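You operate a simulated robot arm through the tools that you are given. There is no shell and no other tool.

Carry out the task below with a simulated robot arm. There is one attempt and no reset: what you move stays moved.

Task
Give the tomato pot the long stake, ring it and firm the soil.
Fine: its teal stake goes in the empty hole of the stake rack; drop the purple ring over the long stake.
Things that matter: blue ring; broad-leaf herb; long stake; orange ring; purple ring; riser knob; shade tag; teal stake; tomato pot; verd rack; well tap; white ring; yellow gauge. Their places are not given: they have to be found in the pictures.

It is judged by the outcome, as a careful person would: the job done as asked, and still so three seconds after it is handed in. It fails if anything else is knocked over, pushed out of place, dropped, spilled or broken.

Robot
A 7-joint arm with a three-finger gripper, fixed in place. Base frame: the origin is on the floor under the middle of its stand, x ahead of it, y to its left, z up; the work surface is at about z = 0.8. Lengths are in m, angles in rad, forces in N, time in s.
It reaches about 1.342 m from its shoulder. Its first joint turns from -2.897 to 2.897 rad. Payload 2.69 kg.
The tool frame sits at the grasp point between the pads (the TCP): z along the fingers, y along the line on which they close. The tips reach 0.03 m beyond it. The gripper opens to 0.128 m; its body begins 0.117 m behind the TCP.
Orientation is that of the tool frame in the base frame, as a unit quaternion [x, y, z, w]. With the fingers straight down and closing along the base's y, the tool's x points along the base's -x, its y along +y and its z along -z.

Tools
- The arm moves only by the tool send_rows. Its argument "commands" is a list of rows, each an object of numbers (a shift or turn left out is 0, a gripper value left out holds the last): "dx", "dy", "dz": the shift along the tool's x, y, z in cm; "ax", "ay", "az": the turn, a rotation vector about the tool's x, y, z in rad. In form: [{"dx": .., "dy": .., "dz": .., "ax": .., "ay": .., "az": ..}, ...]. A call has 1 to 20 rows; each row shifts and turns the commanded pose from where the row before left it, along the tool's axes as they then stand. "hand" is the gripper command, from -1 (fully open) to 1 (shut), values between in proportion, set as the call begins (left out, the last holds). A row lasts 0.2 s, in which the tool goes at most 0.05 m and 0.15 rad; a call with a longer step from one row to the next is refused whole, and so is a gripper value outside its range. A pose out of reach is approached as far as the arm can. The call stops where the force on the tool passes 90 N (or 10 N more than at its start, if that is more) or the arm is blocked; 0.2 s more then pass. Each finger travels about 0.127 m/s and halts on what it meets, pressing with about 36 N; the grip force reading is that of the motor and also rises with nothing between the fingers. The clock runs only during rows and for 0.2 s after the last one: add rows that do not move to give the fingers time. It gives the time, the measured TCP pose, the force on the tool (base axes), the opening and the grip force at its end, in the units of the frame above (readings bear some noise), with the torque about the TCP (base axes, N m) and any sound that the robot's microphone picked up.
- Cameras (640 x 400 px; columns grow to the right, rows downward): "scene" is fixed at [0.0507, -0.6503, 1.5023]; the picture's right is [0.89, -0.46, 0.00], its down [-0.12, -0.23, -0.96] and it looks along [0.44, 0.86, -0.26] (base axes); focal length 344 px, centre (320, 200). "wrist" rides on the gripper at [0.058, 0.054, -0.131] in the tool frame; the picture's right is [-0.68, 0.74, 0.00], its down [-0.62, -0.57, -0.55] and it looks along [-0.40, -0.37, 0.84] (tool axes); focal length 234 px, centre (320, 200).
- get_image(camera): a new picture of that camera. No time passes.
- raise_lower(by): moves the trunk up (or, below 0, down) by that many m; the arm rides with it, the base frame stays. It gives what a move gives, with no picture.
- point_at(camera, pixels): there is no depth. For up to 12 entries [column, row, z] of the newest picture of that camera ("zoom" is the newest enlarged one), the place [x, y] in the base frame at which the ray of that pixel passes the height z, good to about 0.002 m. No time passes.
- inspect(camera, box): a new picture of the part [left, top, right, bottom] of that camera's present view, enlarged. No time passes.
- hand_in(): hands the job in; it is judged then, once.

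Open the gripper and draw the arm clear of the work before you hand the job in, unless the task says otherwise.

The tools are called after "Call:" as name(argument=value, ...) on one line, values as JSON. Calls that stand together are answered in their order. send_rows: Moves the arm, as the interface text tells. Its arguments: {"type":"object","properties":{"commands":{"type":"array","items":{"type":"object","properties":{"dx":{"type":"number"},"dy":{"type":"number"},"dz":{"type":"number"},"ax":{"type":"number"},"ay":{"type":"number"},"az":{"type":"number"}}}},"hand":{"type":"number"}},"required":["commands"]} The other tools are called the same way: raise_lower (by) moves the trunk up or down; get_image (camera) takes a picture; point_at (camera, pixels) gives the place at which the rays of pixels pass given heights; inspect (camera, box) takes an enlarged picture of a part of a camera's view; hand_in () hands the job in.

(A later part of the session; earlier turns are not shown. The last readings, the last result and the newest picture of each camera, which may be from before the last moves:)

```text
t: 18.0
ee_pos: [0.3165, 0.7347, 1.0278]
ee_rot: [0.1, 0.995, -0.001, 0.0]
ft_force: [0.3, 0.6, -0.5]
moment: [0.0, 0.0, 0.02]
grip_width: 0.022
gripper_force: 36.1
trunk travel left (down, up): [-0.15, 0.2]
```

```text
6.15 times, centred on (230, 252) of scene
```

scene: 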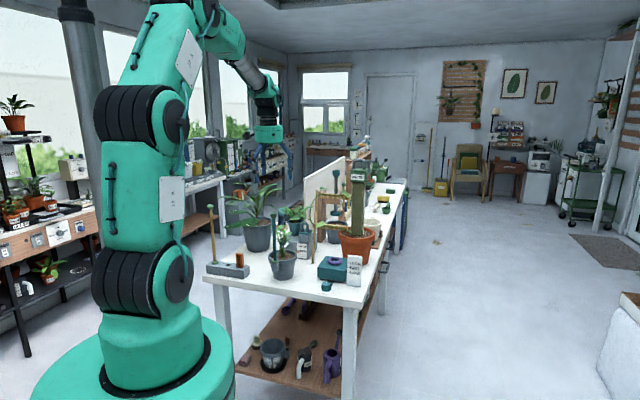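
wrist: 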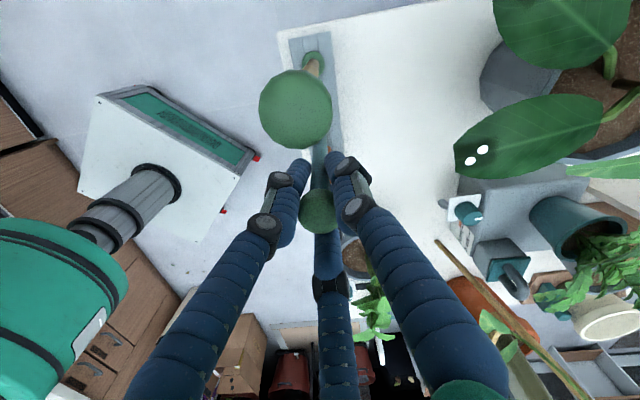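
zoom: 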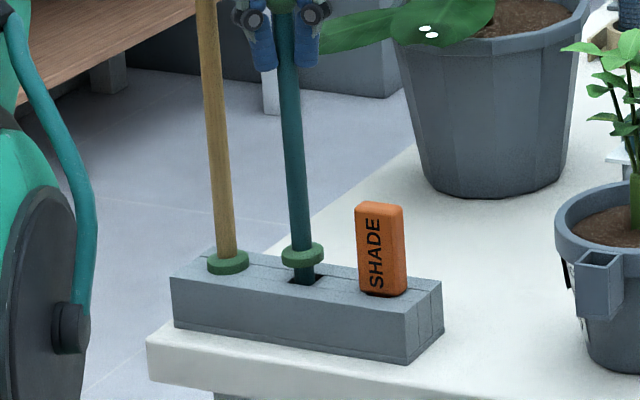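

The peg is inside, with the collar still about 1 cm above the rack. I go on in small steps until it seats.

Call:
send_rows(commands=[{"dz": 0.3}, {"dz": 0.3}, {"dz": 0.2}, {}])

Call:
inspect(camera="scene", box=[205, 220, 255, 285])

Call:
get_image(camera="wrist")

```text
t: 19.0
ee_pos: [0.3156, 0.7344, 1.0189]
ee_rot: [0.1, 0.995, 0.0, 0.0]
ft_force: [1.2, 1.3, 0.5]
moment: [0.15, -0.13, -0.02]
grip_width: 0.0221
gripper_force: 36.2
trunk travel left (down, up): [-0.15, 0.2]
```

```text
6.15 times, centred on (230, 252) of scene
```

zoom: 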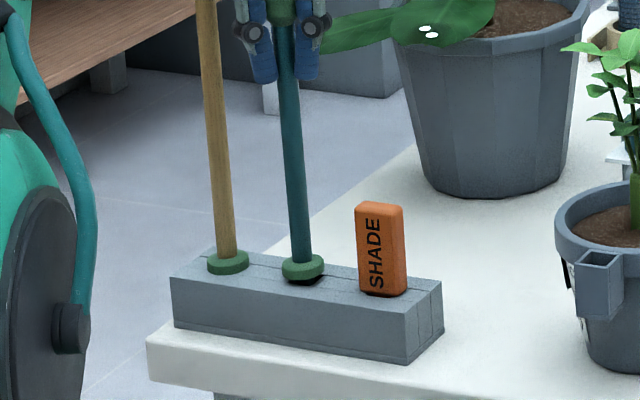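

```text
taken
```

wrist: 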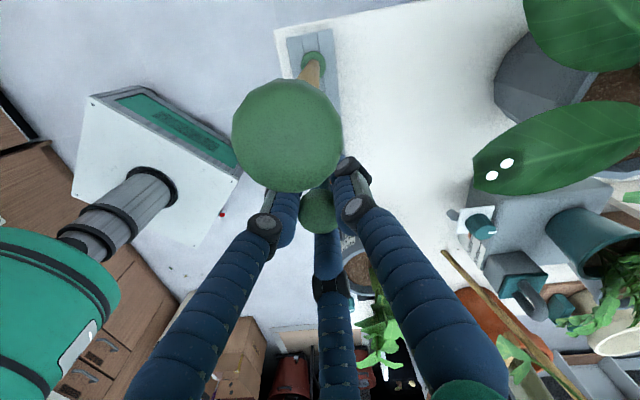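

Only a few millimetres remain and forces are small. I lower 5 mm more in 1-2 mm steps.

Call:
send_rows(commands=[{"dz": 0.2}, {"dz": 0.15}, {"dz": 0.1}, {}])

Call:
inspect(camera="scene", box=[205, 220, 255, 285])

```text
t: 20.0
ee_pos: [0.315, 0.7343, 1.0154]
ee_rot: [0.099, 0.995, 0.0, 0.001]
ft_force: [2.2, 1.2, 0.4]
moment: [0.29, -0.36, -0.01]
grip_width: 0.0219
gripper_force: 36.2
trunk travel left (down, up): [-0.15, 0.2]
```

```text
6.15 times, centred on (230, 252) of scene
```

zoom: 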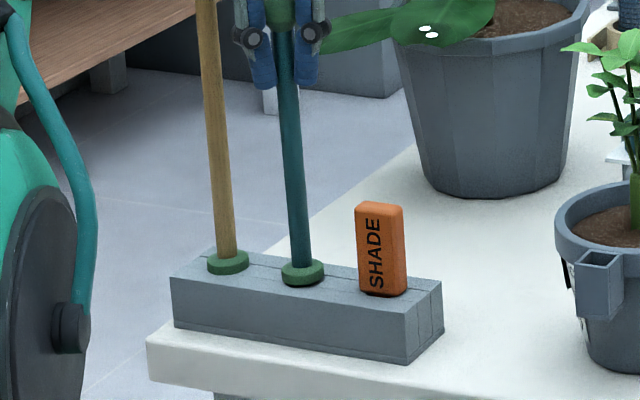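

The collar rests on the rack. I release by opening to 0.064 and let it settle before retreating.

Call:
send_rows(commands=[{}, {}, {}, {}], hand=0)

Call:
get_image(camera="wrist")

Call:
inspect(camera="scene", box=[195, 185, 265, 285])

```text
t: 21.0
ee_pos: [0.3155, 0.7343, 1.0156]
ee_rot: [0.099, 0.995, 0.0, 0.0]
ft_force: [-0.4, 0.0, -0.3]
moment: [0.02, -0.06, 0.01]
grip_width: 0.0639
gripper_force: 0.0
trunk travel left (down, up): [-0.15, 0.2]
```

```text
taken
```

wrist: 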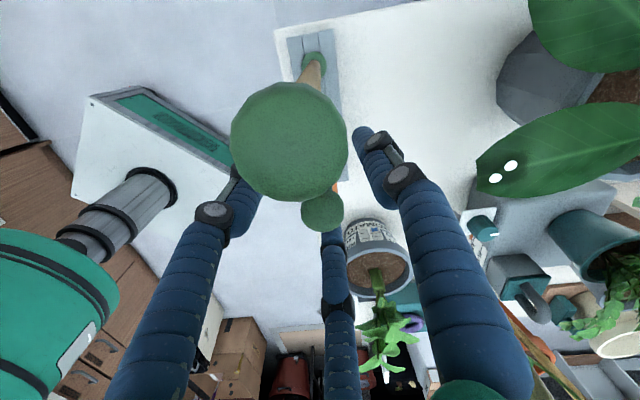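

```text
4.00 times, centred on (230, 235) of scene
```

zoom: 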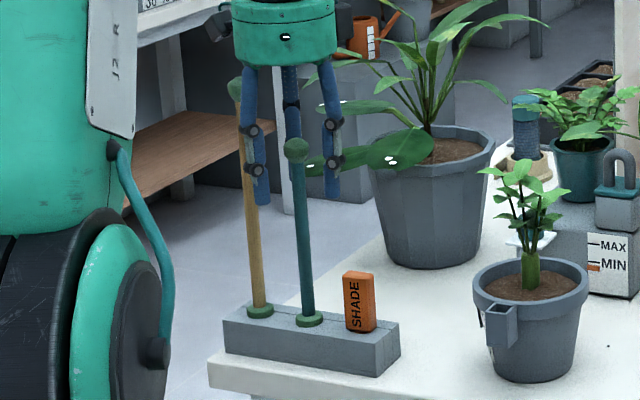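

The teal stake stands in its hole on its own. I retreat straight up 20 cm.

Call:
send_rows(commands=[{"dz": -1}, {"dz": -2}, {"dz": -3}, {"dz": -4}, {"dz": -5}, {"dz": -5}, {}])

Call:
get_image(camera="wrist")

Call:
inspect(camera="scene", box=[195, 185, 265, 285])

```text
t: 22.6
ee_pos: [0.3156, 0.7339, 1.2141]
ee_rot: [0.1, 0.995, 0.0, 0.0]
ft_force: [0.2, -0.5, -0.2]
moment: [0.05, -0.02, -0.03]
grip_width: 0.0639
gripper_force: 0.1
trunk travel left (down, up): [-0.15, 0.2]
```

```text
taken
```

wrist: 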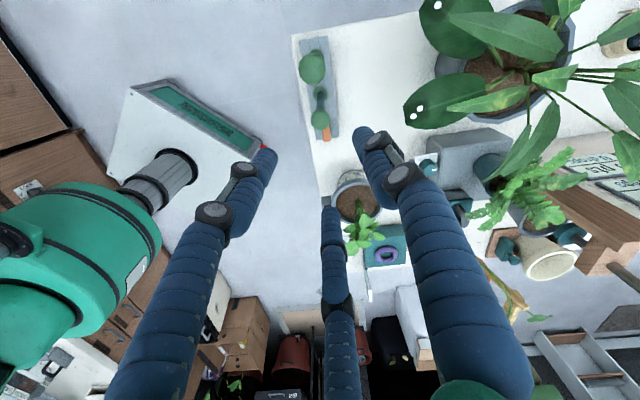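

```text
4.00 times, centred on (230, 235) of scene
```

zoom: 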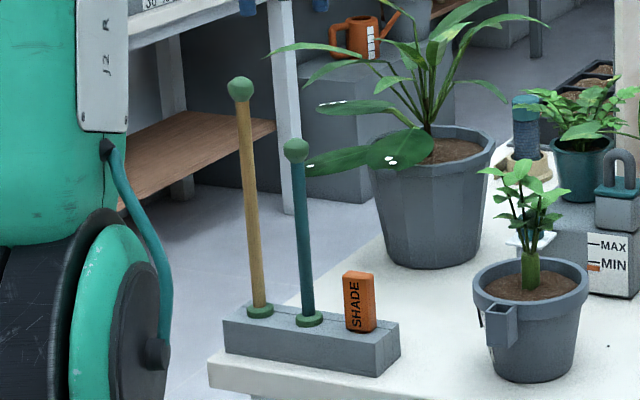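

Both stakes stand well. I move over the long stake near (0.273, 0.778) and turn -1.05 rad so that a finger gap faces the teal stake.

Call:
send_rows(commands=[{"dx": 2.52, "dy": 1.72}, {"dx": 2.52, "dy": 1.71}, {"az": -0.15}, {"az": -0.15}, {"az": -0.15}, {"az": -0.15}, {"az": -0.15}, {"az": -0.15}, {"az": -0.15}, {}, {}])

Call:
get_image(camera="wrist")

Call:
get_image(camera="scene")

```text
t: 25.0
ee_pos: [0.2744, 0.779, 1.2155]
ee_rot: [-0.412, 0.911, 0.001, 0.0]
ft_force: [0.4, -0.6, 0.3]
moment: [0.02, 0.04, -0.02]
grip_width: 0.0639
gripper_force: 0.1
trunk travel left (down, up): [-0.15, 0.2]
```

```text
taken
```

wrist: 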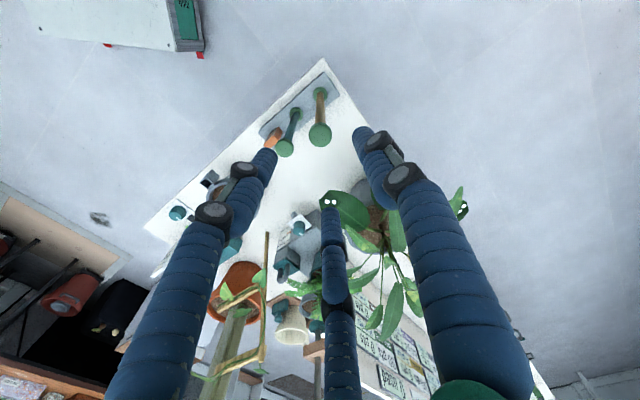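

```text
taken
```

scene: 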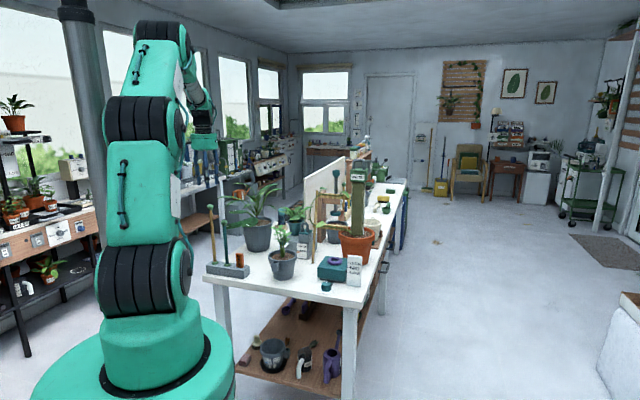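

The long stake's ball (320,133) and collar (320,95) lie on the tool axis line (column 320). I zoom to check more finely.

Call:
inspect(camera="wrist", box=[260, 60, 380, 180])

Call:
inspect(camera="scene", box=[180, 170, 260, 285])

```text
3.33 times, centred on (320, 120) of wrist
```

zoom: 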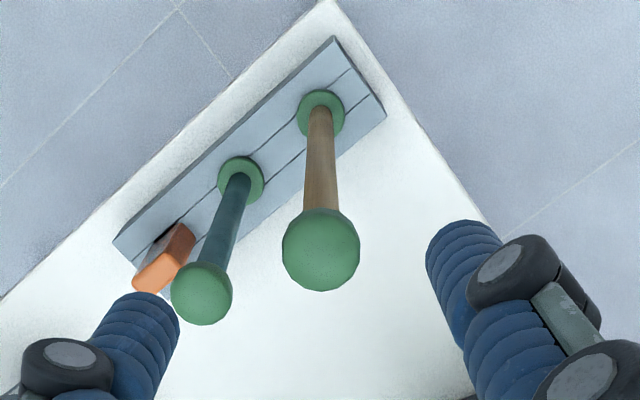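

```text
3.48 times, centred on (220, 228) of scene
```

zoom: 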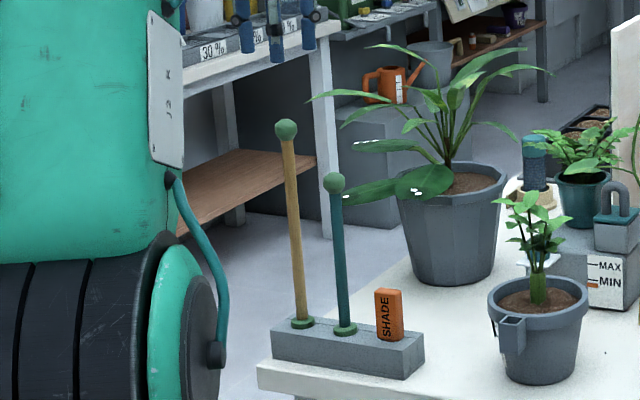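

Alignment is good. I descend 14.1 cm to z≈1.073 and close on the long stake.

Call:
send_rows(commands=[{"dz": 4}, {"dz": 4}, {"dz": 3}, {"dz": 2}, {"dz": 1.1}, {}])

Call:
inspect(camera="wrist", box=[260, 80, 380, 260])

Call:
inspect(camera="scene", box=[195, 185, 265, 285])

```text
t: 26.4
ee_pos: [0.272, 0.7777, 1.075]
ee_rot: [-0.412, 0.911, 0.0, 0.0]
ft_force: [0.2, -0.6, 0.5]
moment: [0.0, 0.02, 0.01]
grip_width: 0.0638
gripper_force: 0.1
trunk travel left (down, up): [-0.15, 0.2]
```

```text
2.22 times, centred on (320, 170) of wrist
```

zoom: 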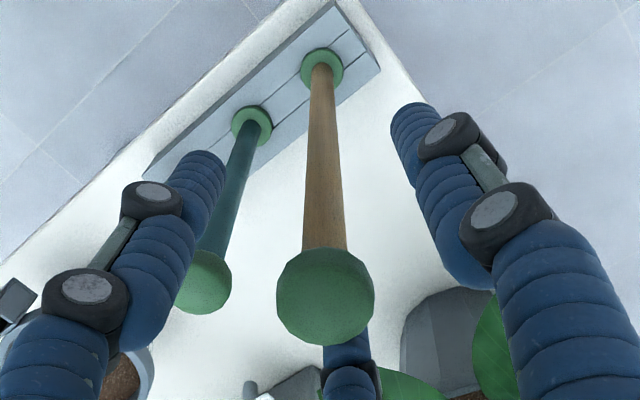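

```text
4.00 times, centred on (230, 235) of scene
```

zoom: 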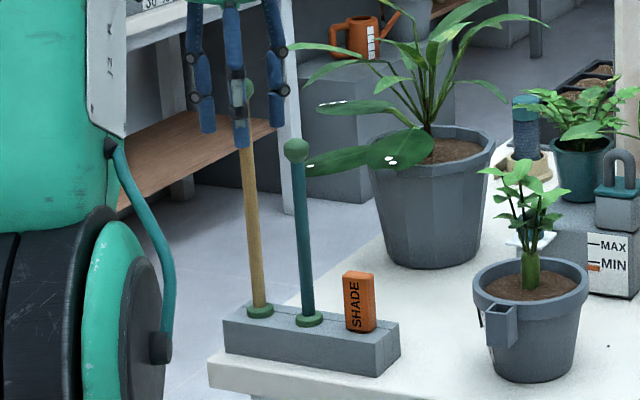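

The teal ball sits in the gap, untouched. I close the gripper.

Call:
send_rows(commands=[{}, {}, {}, {}], hand=1)

Call:
inspect(camera="wrist", box=[260, 80, 380, 260])

```text
t: 27.4
ee_pos: [0.2724, 0.778, 1.0744]
ee_rot: [-0.412, 0.911, -0.001, 0.0]
ft_force: [0.5, -0.6, 0.8]
moment: [-0.01, 0.0, 0.01]
grip_width: 0.0217
gripper_force: 36.3
trunk travel left (down, up): [-0.15, 0.2]
```

```text
2.22 times, centred on (320, 170) of wrist
```

zoom: 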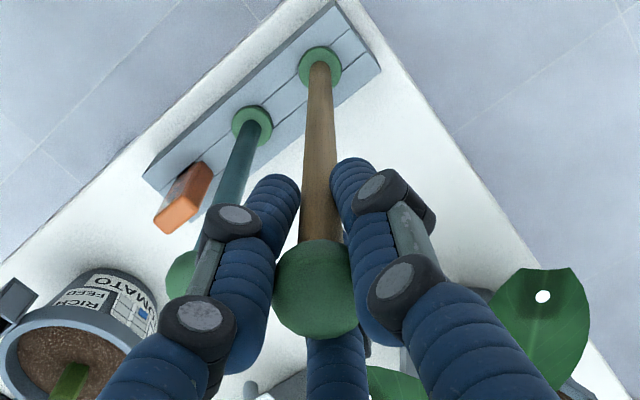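

Held at width 0.022, and the pot's label reads TOMATO. I lift straight up 31 cm so the peg end clears the teal stake.

Call:
send_rows(commands=[{"dz": -1}, {"dz": -1}, {"dz": -2}, {"dz": -3}, {"dz": -4}, {"dz": -4}, {"dz": -4}, {"dz": -4}, {"dz": -4}, {"dz": -4}, {}])

Call:
get_image(camera="wrist")

Call:
inspect(camera="scene", box=[170, 130, 290, 290])

```text
t: 29.8
ee_pos: [0.2725, 0.7753, 1.3855]
ee_rot: [-0.413, 0.911, 0.0, 0.0]
ft_force: [-0.5, -0.4, -0.8]
moment: [0.0, -0.02, -0.01]
grip_width: 0.0221
gripper_force: 36.3
trunk travel left (down, up): [-0.15, 0.2]
```

```text
taken
```

wrist: 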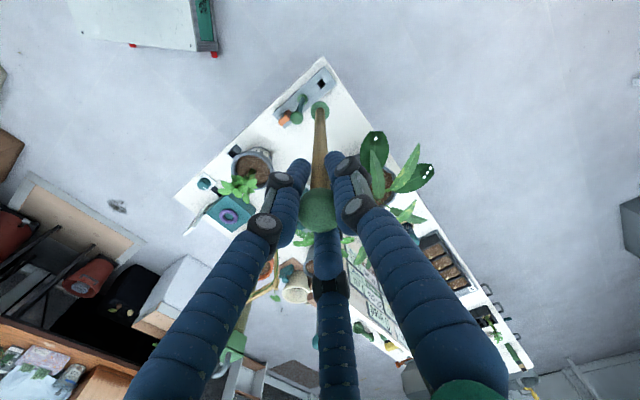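

```text
2.50 times, centred on (230, 210) of scene
```

zoom: 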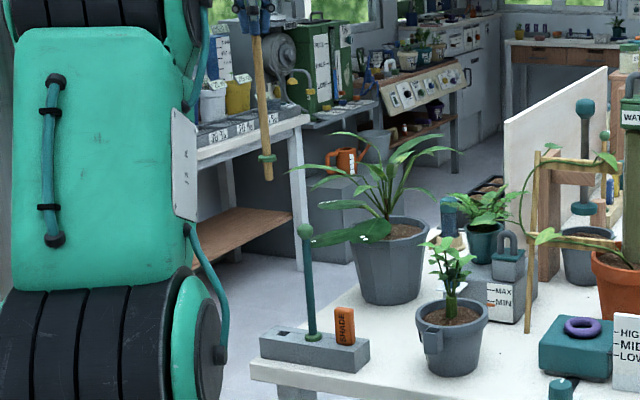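

The stake is out and upright. I carry it at this height over to the pot's empty socket near (0.466, 0.554).

Call:
send_rows(commands=[{"dx": 0.5, "dy": -3.66}, {"dx": 0.5, "dy": -3.66}, {"dx": 0.5, "dy": -3.66}, {"dx": 0.5, "dy": -3.66}, {"dx": 0.5, "dy": -3.66}, {"dx": 0.5, "dy": -3.66}, {"dx": 0.5, "dy": -3.66}, {"dx": 0.48, "dy": -3.66}, {}, {}])

Call:
get_image(camera="wrist")

Call:
inspect(camera="wrist", box=[260, 40, 380, 200])

Call:
inspect(camera="scene", box=[210, 130, 330, 290])

```text
t: 32.0
ee_pos: [0.4674, 0.5522, 1.3839]
ee_rot: [-0.413, 0.911, 0.0, 0.0]
ft_force: [-0.6, 0.0, -0.2]
moment: [-0.01, -0.01, -0.03]
grip_width: 0.0219
gripper_force: 35.4
trunk travel left (down, up): [-0.15, 0.2]
```

```text
taken
```

wrist: 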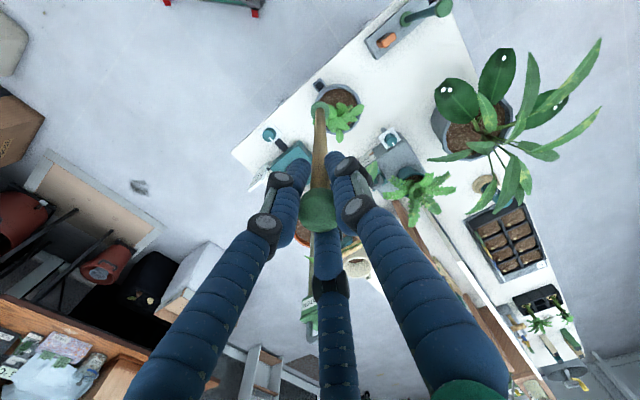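

```text
2.50 times, centred on (320, 120) of wrist
```

zoom: 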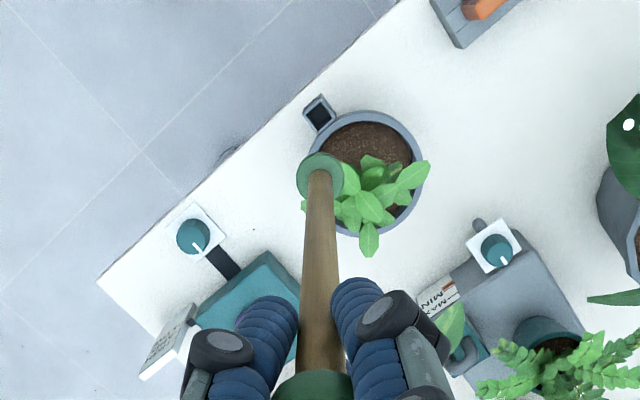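

```text
2.50 times, centred on (270, 210) of scene
```

zoom: 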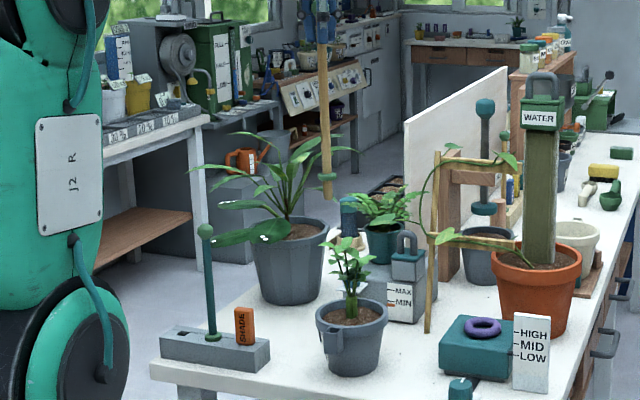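

The socket opening is at (319.6,85.2), where the tool axis is expected at (319.8,86). I descend to z≈1.21, leaving the peg end about 5 cm above the socket.

Call:
send_rows(commands=[{"dz": 4}, {"dz": 4}, {"dz": 4}, {"dz": 3.5}, {"dz": 2}, {}, {}])

Call:
get_image(camera="wrist")

Call:
inspect(camera="wrist", box=[260, 40, 380, 180])

Call:
inspect(camera="scene", box=[240, 200, 310, 290])

```text
t: 33.6
ee_pos: [0.4667, 0.5545, 1.21]
ee_rot: [-0.412, 0.911, 0.001, 0.0]
ft_force: [0.0, -0.1, -0.4]
moment: [0.01, -0.04, -0.02]
grip_width: 0.022
gripper_force: 36.1
trunk travel left (down, up): [-0.15, 0.2]
```

```text
taken
```

wrist: 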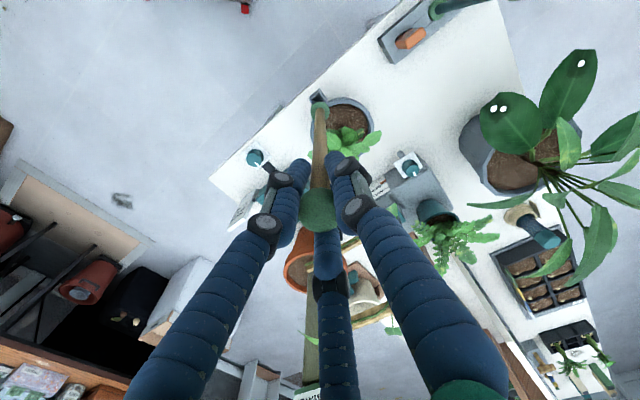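

```text
2.86 times, centred on (320, 110) of wrist
```

zoom: 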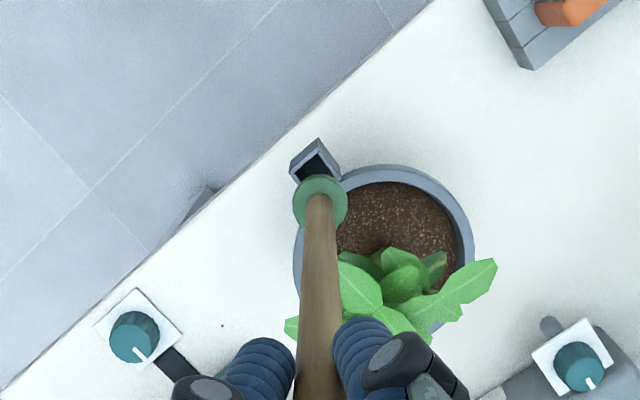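

```text
4.44 times, centred on (275, 245) of scene
```

zoom: 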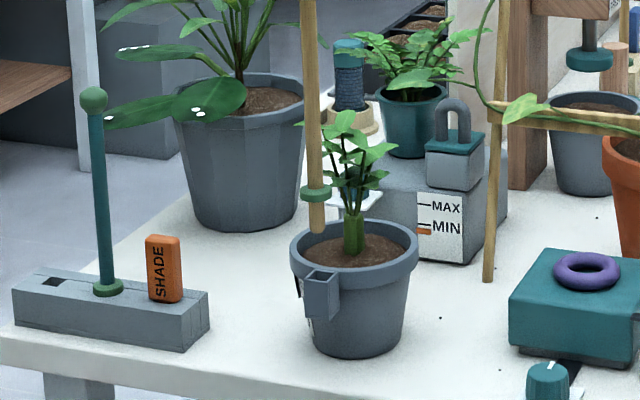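

The peg needs roughly 1.7 mm of correction toward the socket centre. I apply it and go down 3.8 cm, leaving the peg end just above the socket.

Call:
send_rows(commands=[{"dx": 0.06, "dy": -0.16}, {"dz": 2}, {"dz": 1.8}, {}, {}])

Call:
inspect(camera="wrist", box=[290, 70, 350, 140])

Call:
inspect(camera="scene", box=[260, 225, 300, 275])

```text
t: 34.8
ee_pos: [0.468, 0.5525, 1.171]
ee_rot: [-0.412, 0.911, 0.0, 0.0]
ft_force: [1.2, -0.5, -0.7]
moment: [-0.01, 0.02, 0.02]
grip_width: 0.0219
gripper_force: 36.4
trunk travel left (down, up): [-0.15, 0.2]
```

```text
5.71 times, centred on (320, 105) of wrist
```

zoom: 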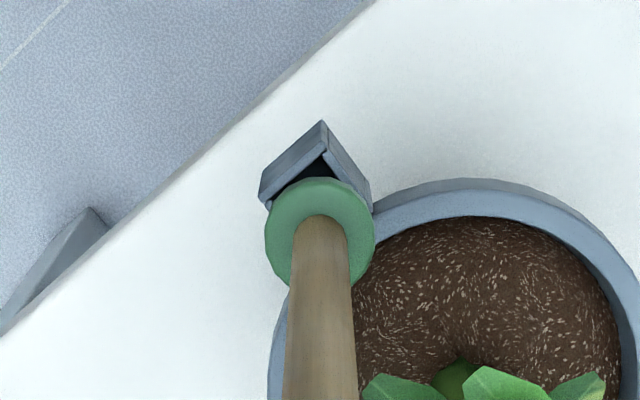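

```text
8.00 times, centred on (280, 250) of scene
```

zoom: 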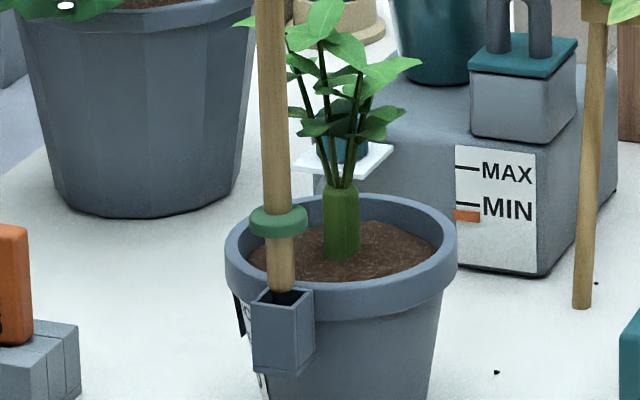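

The peg end is at the socket mouth (283,293 in the scene zoom) with no contact force. I lower slowly 2 cm.

Call:
send_rows(commands=[{"dz": 0.4}, {"dz": 0.4}, {"dz": 0.4}, {"dz": 0.4}, {"dz": 0.4}, {}])

Call:
inspect(camera="scene", box=[260, 225, 300, 275])

Call:
inspect(camera="wrist", box=[290, 70, 350, 140])

```text
t: 36.2
ee_pos: [0.4687, 0.5534, 1.1497]
ee_rot: [-0.413, 0.911, 0.001, -0.001]
ft_force: [-0.5, 0.2, -0.4]
moment: [-0.04, 0.06, -0.02]
grip_width: 0.022
gripper_force: 36.3
trunk travel left (down, up): [-0.15, 0.2]
```

```text
8.00 times, centred on (280, 250) of scene
```

zoom: 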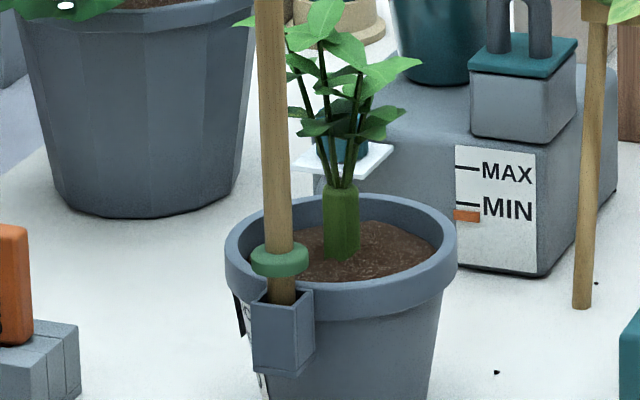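

```text
5.71 times, centred on (320, 105) of wrist
```

zoom: 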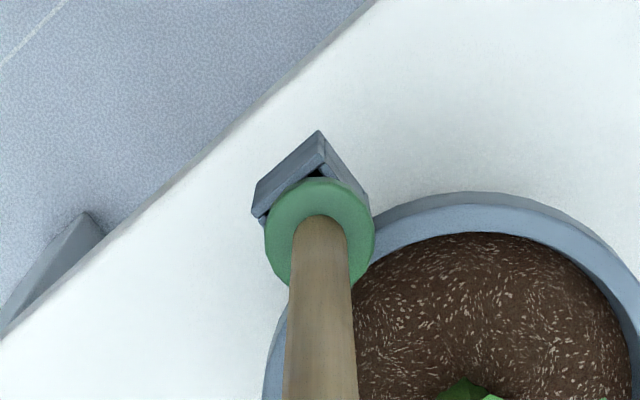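

The peg is inside the socket with almost no side force. I lower the remaining ~2 cm in small steps.

Call:
send_rows(commands=[{"dz": 0.4}, {"dz": 0.4}, {"dz": 0.3}, {"dz": 0.3}, {"dz": 0.2}, {}])

Call:
inspect(camera="scene", box=[260, 225, 300, 275])

```text
t: 37.6
ee_pos: [0.4675, 0.5529, 1.1346]
ee_rot: [-0.413, 0.911, 0.0, 0.0]
ft_force: [-0.3, 0.3, -0.9]
moment: [-0.04, -0.01, 0.0]
grip_width: 0.0217
gripper_force: 36.4
trunk travel left (down, up): [-0.15, 0.2]
```

```text
8.00 times, centred on (280, 250) of scene
```

zoom: 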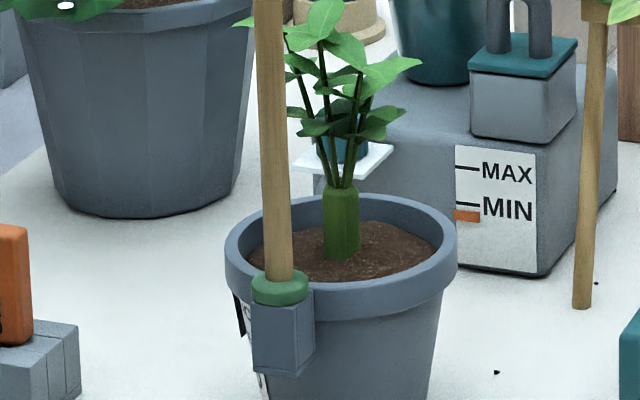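

The collar is almost on the socket rim. I lower a few millimetres more, checking for contact.

Call:
send_rows(commands=[{"dz": 0.2}, {"dz": 0.2}, {}])

Call:
inspect(camera="scene", box=[265, 245, 295, 275])

Call:
inspect(camera="wrist", box=[290, 70, 350, 140])

```text
t: 38.4
ee_pos: [0.4666, 0.5543, 1.1337]
ee_rot: [-0.413, 0.911, 0.001, 0.001]
ft_force: [-2.5, -3.2, 22.4]
moment: [-0.55, 0.58, 0.0]
grip_width: 0.022
gripper_force: 36.0
trunk travel left (down, up): [-0.15, 0.2]
```

```text
13.33 times, centred on (280, 260) of scene
```

zoom: 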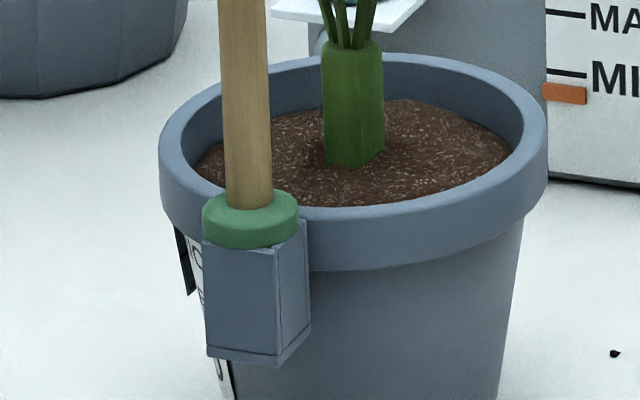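

```text
5.71 times, centred on (320, 105) of wrist
```

zoom: 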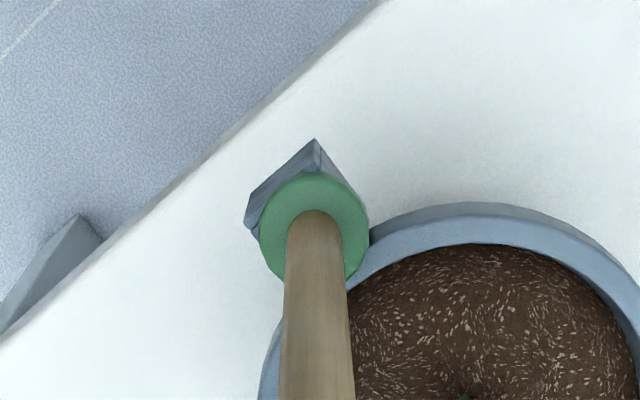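

The collar is seated (22 N contact). I ease back 2 mm to take the load off, then open.

Call:
send_rows(commands=[{"dz": -0.2}, {}])

Call:
send_rows(commands=[{}, {}, {}, {}], hand=0)

Call:
inspect(camera="scene", box=[240, 170, 320, 290])

Call:
get_image(camera="wrist")

```text
t: 39.0
ee_pos: [0.4667, 0.5546, 1.134]
ee_rot: [-0.412, 0.911, 0.0, 0.001]
ft_force: [-1.1, 0.1, 8.0]
moment: [0.03, 0.18, 0.0]
grip_width: 0.0222
gripper_force: 36.2
trunk travel left (down, up): [-0.15, 0.2]
```

```text
t: 40.0
ee_pos: [0.4672, 0.5539, 1.1338]
ee_rot: [-0.413, 0.911, -0.001, 0.0]
ft_force: [0.1, 0.7, -0.5]
moment: [0.01, 0.05, 0.0]
grip_width: 0.0639
gripper_force: 0.1
trunk travel left (down, up): [-0.15, 0.2]
```

```text
3.33 times, centred on (280, 230) of scene
```

zoom: 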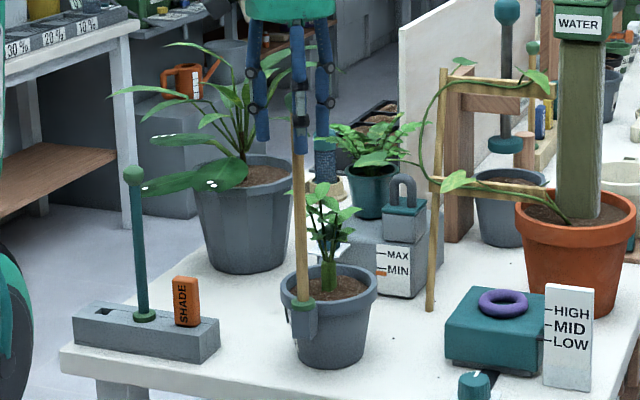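

```text
taken
```

wrist: 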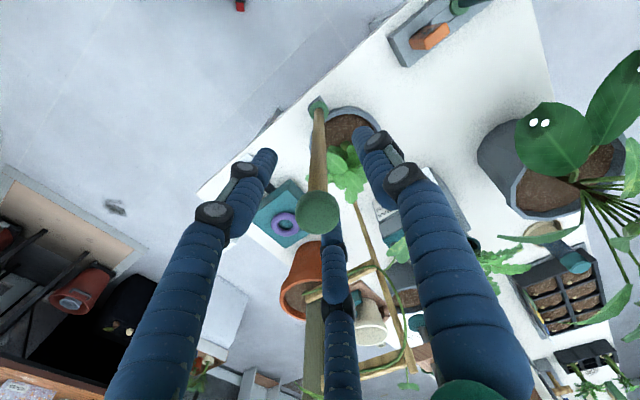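

The long stake stands in the socket by itself. I retreat straight up 15 cm and look.

Call:
send_rows(commands=[{"dz": -1}, {"dz": -2}, {"dz": -3}, {"dz": -3}, {"dz": -3}, {"dz": -3}, {}])

Call:
get_image(camera="wrist")

Call:
inspect(camera="scene", box=[250, 190, 410, 300])

```text
t: 41.6
ee_pos: [0.4692, 0.5521, 1.282]
ee_rot: [-0.412, 0.911, 0.0, 0.0]
ft_force: [0.2, -0.6, 0.5]
moment: [0.03, -0.05, 0.02]
grip_width: 0.0639
gripper_force: 0.1
trunk travel left (down, up): [-0.15, 0.2]
```

```text
taken
```

wrist: 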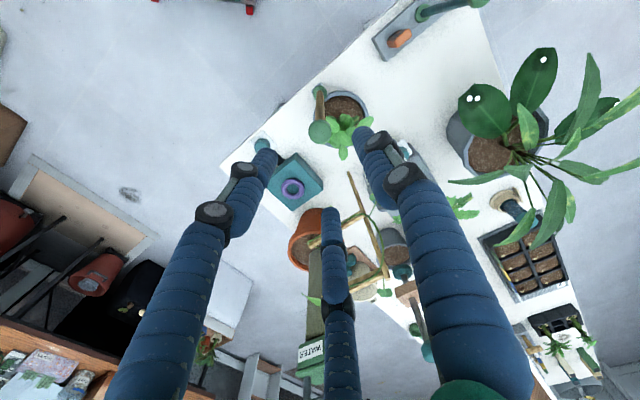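

```text
3.64 times, centred on (330, 245) of scene
```

zoom: 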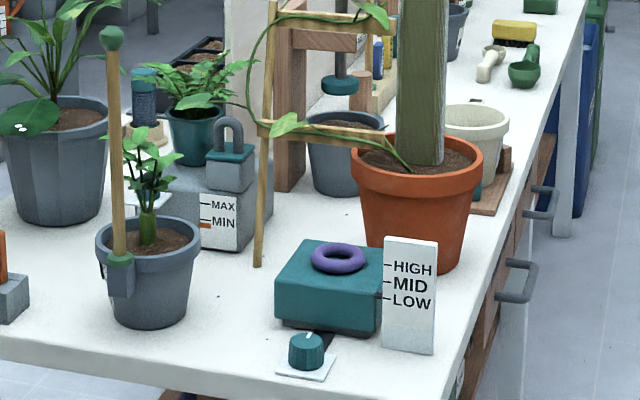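

The post marked WATER stands near the ring, so I locate its head, the terracotta pot, the trellis and the scale panel before moving there.

Call:
point_at(camera="scene", pixels=[[358, 178, 1.1], [358, 178, 1.15], [358, 178, 1.2], [358, 178, 1.25], [358, 178, 1.3], [324, 195, 1.05], [324, 195, 1.1], [363, 312, 0.8], [363, 312, 0.82]])

Call:
point_at(camera="wrist", pixels=[[312, 355, 1.1], [312, 355, 1.15], [312, 355, 1.2], [312, 355, 1.25], [293, 187, 0.87], [293, 187, 0.88], [293, 187, 0.9], [310, 240, 0.92], [350, 173, 0.85], [312, 247, 1.0], [358, 213, 1.0]])

```text
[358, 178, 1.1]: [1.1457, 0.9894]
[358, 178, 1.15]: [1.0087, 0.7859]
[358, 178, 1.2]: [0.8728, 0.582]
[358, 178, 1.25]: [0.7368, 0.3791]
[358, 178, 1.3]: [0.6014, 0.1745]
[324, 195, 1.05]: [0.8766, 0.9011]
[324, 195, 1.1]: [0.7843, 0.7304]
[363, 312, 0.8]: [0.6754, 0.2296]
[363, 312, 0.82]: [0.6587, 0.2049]
```

```text
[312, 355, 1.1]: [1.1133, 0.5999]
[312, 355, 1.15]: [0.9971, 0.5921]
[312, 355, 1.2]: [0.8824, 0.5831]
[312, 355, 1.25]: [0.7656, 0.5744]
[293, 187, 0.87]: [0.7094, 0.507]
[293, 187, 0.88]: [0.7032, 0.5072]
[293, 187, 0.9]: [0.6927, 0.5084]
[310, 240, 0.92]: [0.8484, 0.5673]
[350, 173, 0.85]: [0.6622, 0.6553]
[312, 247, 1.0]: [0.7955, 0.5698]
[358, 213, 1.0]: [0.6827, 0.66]
```

The WATER head is near (0.877, 0.582, 1.2) and the ring near (0.705, 0.509). I move to above the ring at z≈1.20, which keeps about 17 cm from the post.

Call:
send_rows(commands=[{"dx": -2.08, "dy": -3.43}, {"dx": -2.08, "dy": -3.43}, {"dx": -2.08, "dy": -3.43}, {"dx": -2.08, "dy": -3.43, "dz": 2}, {"dx": -2.08, "dy": -3.43, "dz": 3}, {"dx": -2.08, "dy": -3.43, "dz": 3}, {}, {}])

Call:
get_image(camera="wrist")

Call:
inspect(camera="wrist", box=[250, 40, 390, 200])

Call:
inspect(camera="scene", box=[250, 130, 410, 300])

```text
t: 43.4
ee_pos: [0.7027, 0.5132, 1.2085]
ee_rot: [-0.412, 0.911, 0.0, 0.0]
ft_force: [0.7, 0.5, 0.4]
moment: [0.0, -0.04, 0.01]
grip_width: 0.0642
gripper_force: 0.2
trunk travel left (down, up): [-0.15, 0.2]
```

```text
taken
```

wrist: 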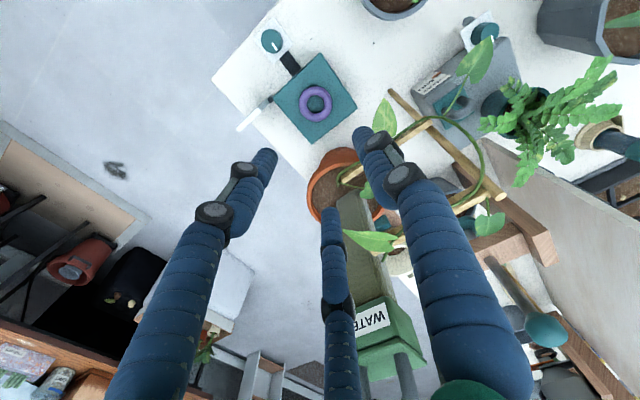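

```text
2.50 times, centred on (320, 120) of wrist
```

zoom: 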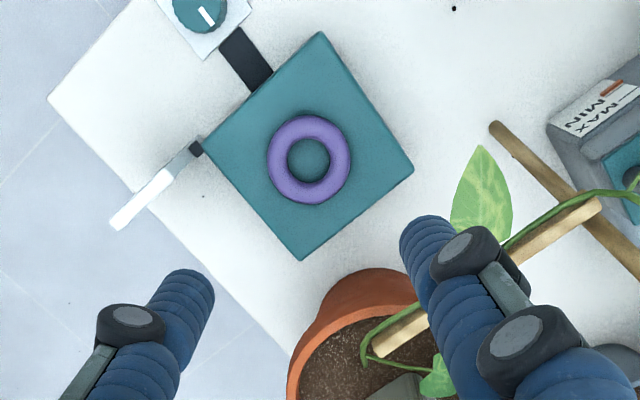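

```text
2.35 times, centred on (330, 215) of scene
```

zoom: 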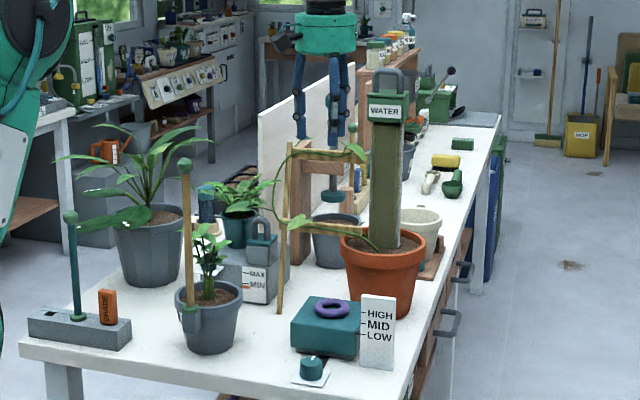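

The ring is at about (315,103) in the wrist picture. The trellis and its leaves are near, so I zoom into them from the scene camera and get rays.

Call:
inspect(camera="scene", box=[300, 160, 380, 270])

Call:
inspect(camera="wrist", box=[320, 70, 520, 270])

```text
3.64 times, centred on (340, 215) of scene
```

zoom: 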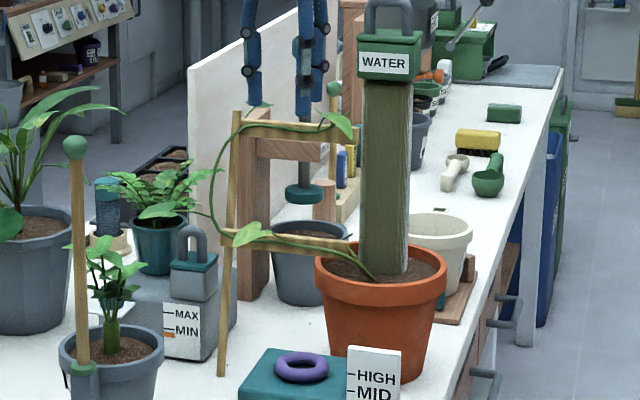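

```text
2.00 times, centred on (420, 170) of wrist
```

zoom: 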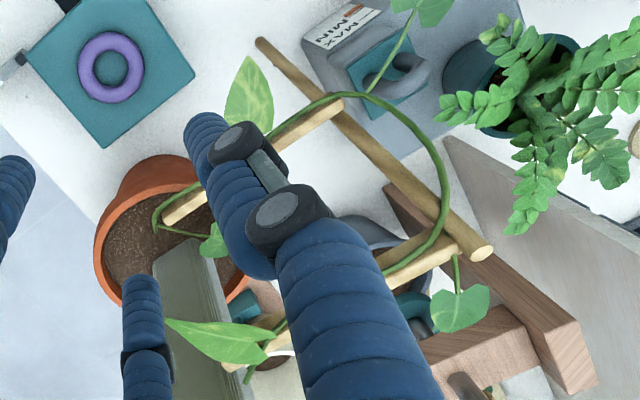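

I compare rays for the trellis leg's top, the two leaves nearest the gripper, and the ring.

Call:
point_at(camera="scene", pixels=[[317.5, 191, 1.1], [317.5, 191, 1.12], [317.5, 191, 1.15], [319.4, 225, 0.95], [319.4, 225, 1.0], [319.4, 225, 1.05], [345.5, 194, 1.1], [345.5, 194, 1.13], [345.5, 194, 1.16]])

Call:
point_at(camera="wrist", pixels=[[501, 197, 1.1], [501, 197, 1.13], [385, 115, 0.95], [385, 115, 1.0], [385, 115, 1.05], [342, 230, 1.1], [342, 230, 1.13], [342, 230, 1.16], [315, 103, 0.87], [315, 103, 0.88], [315, 103, 0.89]])

```text
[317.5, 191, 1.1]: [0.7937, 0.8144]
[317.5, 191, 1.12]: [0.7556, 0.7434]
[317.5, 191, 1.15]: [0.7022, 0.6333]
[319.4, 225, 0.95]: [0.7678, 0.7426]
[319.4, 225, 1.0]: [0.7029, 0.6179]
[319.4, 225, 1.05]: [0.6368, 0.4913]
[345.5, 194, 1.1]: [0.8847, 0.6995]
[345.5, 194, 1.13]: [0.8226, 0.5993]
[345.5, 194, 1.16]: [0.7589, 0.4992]
```

```text
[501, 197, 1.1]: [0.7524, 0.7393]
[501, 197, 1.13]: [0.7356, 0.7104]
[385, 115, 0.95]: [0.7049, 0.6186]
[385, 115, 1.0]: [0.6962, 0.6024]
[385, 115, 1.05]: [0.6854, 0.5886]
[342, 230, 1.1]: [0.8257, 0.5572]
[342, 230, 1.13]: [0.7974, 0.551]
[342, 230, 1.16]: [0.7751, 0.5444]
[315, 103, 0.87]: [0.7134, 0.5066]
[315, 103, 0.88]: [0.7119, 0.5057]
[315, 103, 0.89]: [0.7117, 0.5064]
```

The trellis leans away from the ring; a leaf sits near (0.70, 0.605, 1.0). I check the panel's and the terracotta rim's distance from the ring.

Call:
point_at(camera="wrist", pixels=[[332, 150, 0.93], [332, 150, 0.95], [270, 100, 0.9], [270, 100, 0.85], [238, 130, 0.9], [248, 118, 0.9], [276, 101, 0.87], [320, 52, 0.87], [357, 108, 0.87], [312, 145, 0.87], [385, 97, 0.98], [374, 135, 1.0]])

Call:
inspect(camera="wrist", box=[230, 60, 360, 160])

```text
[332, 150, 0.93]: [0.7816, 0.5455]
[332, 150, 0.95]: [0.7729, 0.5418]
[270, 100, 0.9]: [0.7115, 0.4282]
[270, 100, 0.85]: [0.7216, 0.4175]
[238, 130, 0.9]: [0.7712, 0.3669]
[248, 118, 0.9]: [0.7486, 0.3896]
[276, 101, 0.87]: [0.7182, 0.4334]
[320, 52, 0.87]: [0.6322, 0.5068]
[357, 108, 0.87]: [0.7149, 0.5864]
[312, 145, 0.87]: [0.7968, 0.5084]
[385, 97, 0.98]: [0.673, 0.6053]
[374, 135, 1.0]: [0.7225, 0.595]
```

```text
4.00 times, centred on (295, 110) of wrist
```

zoom: 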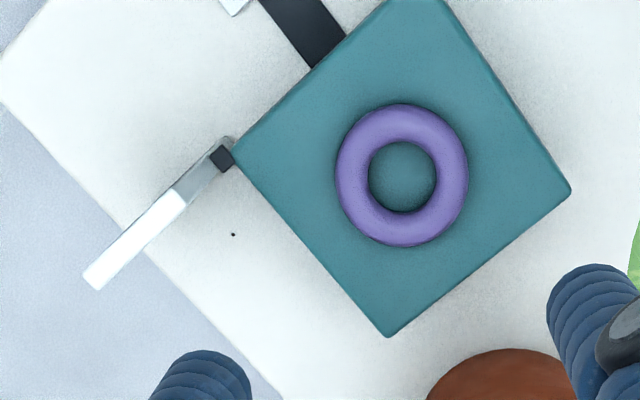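

Ring centre is about (0.714, 0.505), its top near z=0.88. Panel, pot rim and leaf fall between fingers if I turn +0.28 rad, so I set opening 0.074, shift over the ring, turn, and descend to z≈1.05.

Call:
send_rows(commands=[{"dx": -0.19, "dy": -1.24}, {"az": 0.14}, {"az": 0.14}, {"dz": 4}, {"dz": 4}, {"dz": 4}, {"dz": 3.5}, {}, {}], hand=-0.16)

Call:
get_image(camera="wrist")

Call:
inspect(camera="wrist", box=[250, 70, 390, 210])

Call:
inspect(camera="scene", box=[295, 170, 385, 300])

```text
t: 45.4
ee_pos: [0.7176, 0.5053, 1.0493]
ee_rot: [-0.281, 0.96, 0.0, 0.0]
ft_force: [-0.9, -0.1, 0.2]
moment: [0.02, -0.02, 0.03]
grip_width: 0.0743
gripper_force: 0.1
trunk travel left (down, up): [-0.15, 0.2]
```

```text
taken
```

wrist: 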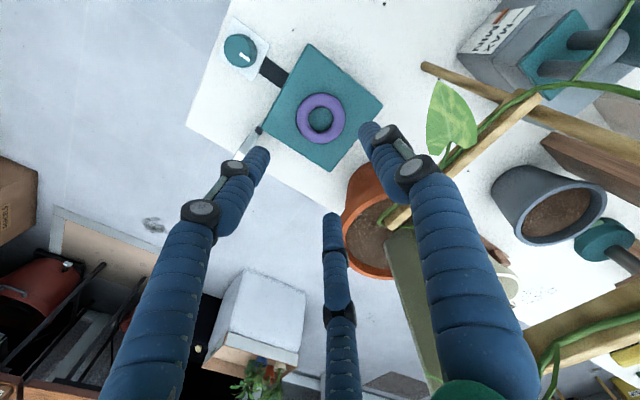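

```text
2.86 times, centred on (320, 140) of wrist
```

zoom: 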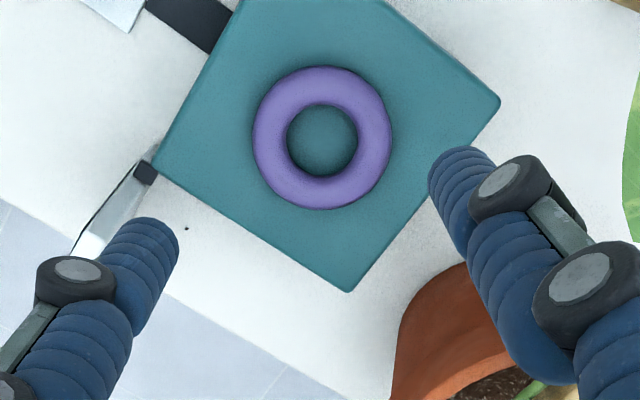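

```text
3.08 times, centred on (340, 235) of scene
```

zoom: 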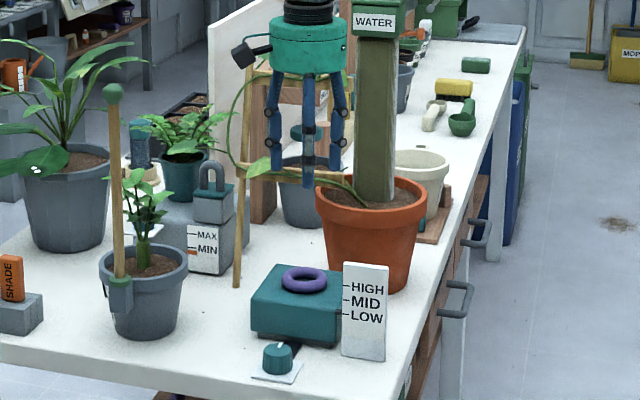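

The ring centre is at (320.7,118.3), expected axis (319.6,120.3), so I correct 0.9/2.7 mm, open slightly to 0.08, and descend to z≈0.93.

Call:
send_rows(commands=[{"dx": 0.09, "dy": 0.27}, {"dz": 3.5}, {"dz": 3.5}, {"dz": 3}, {"dz": 2}, {}, {}], hand=-0.25)

Call:
get_image(camera="wrist")

Call:
inspect(camera="wrist", box=[250, 70, 390, 250])

Call:
inspect(camera="scene", box=[305, 210, 375, 290])

```text
t: 47.0
ee_pos: [0.7143, 0.5082, 0.9263]
ee_rot: [-0.281, 0.96, 0.0, 0.0]
ft_force: [-1.0, -0.7, 0.5]
moment: [0.02, 0.0, -0.02]
grip_width: 0.0799
gripper_force: 0.0
trunk travel left (down, up): [-0.15, 0.2]
```

```text
taken
```

wrist: 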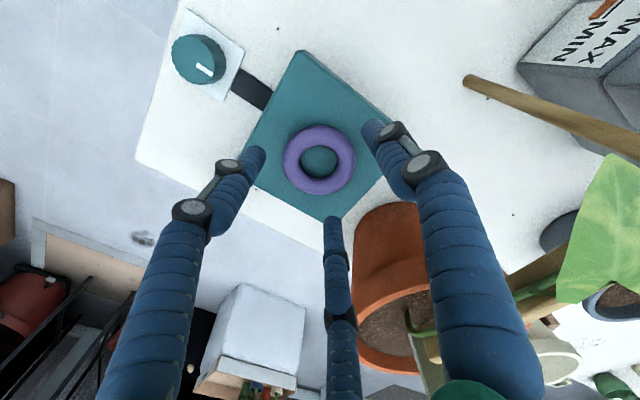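

```text
2.22 times, centred on (320, 160) of wrist
```

zoom: 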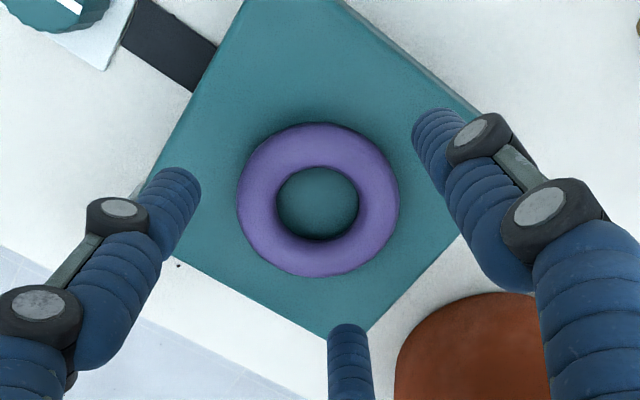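

```text
5.00 times, centred on (340, 250) of scene
```

zoom: 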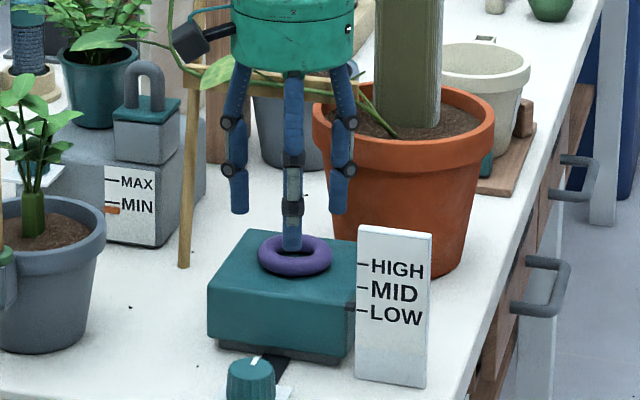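

Ring and fingers are concentric. I descend 2 cm in small steps while watching the force for contact with the block top.

Call:
send_rows(commands=[{"dz": 0.7}, {"dz": 0.7}, {"dz": 0.4}, {}, {}])

Call:
inspect(camera="scene", box=[315, 230, 365, 280])

Call:
inspect(camera="wrist", box=[250, 90, 390, 250])

```text
t: 48.2
ee_pos: [0.7145, 0.5063, 0.9092]
ee_rot: [-0.281, 0.96, 0.0, 0.0]
ft_force: [-0.2, 0.6, -0.5]
moment: [0.0, 0.01, -0.01]
grip_width: 0.0797
gripper_force: 0.0
trunk travel left (down, up): [-0.15, 0.2]
```

```text
8.00 times, centred on (340, 255) of scene
```

zoom: 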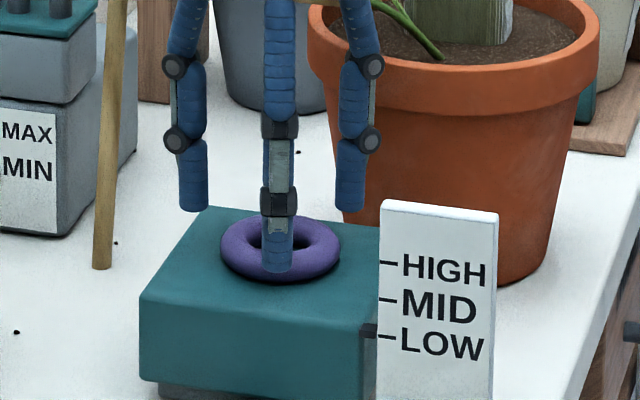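

```text
2.50 times, centred on (320, 170) of wrist
```

zoom: 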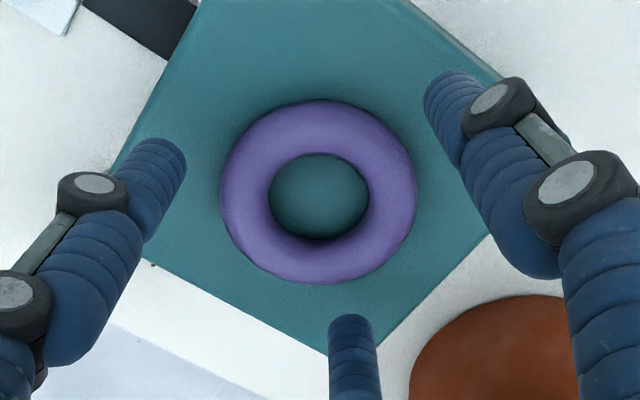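

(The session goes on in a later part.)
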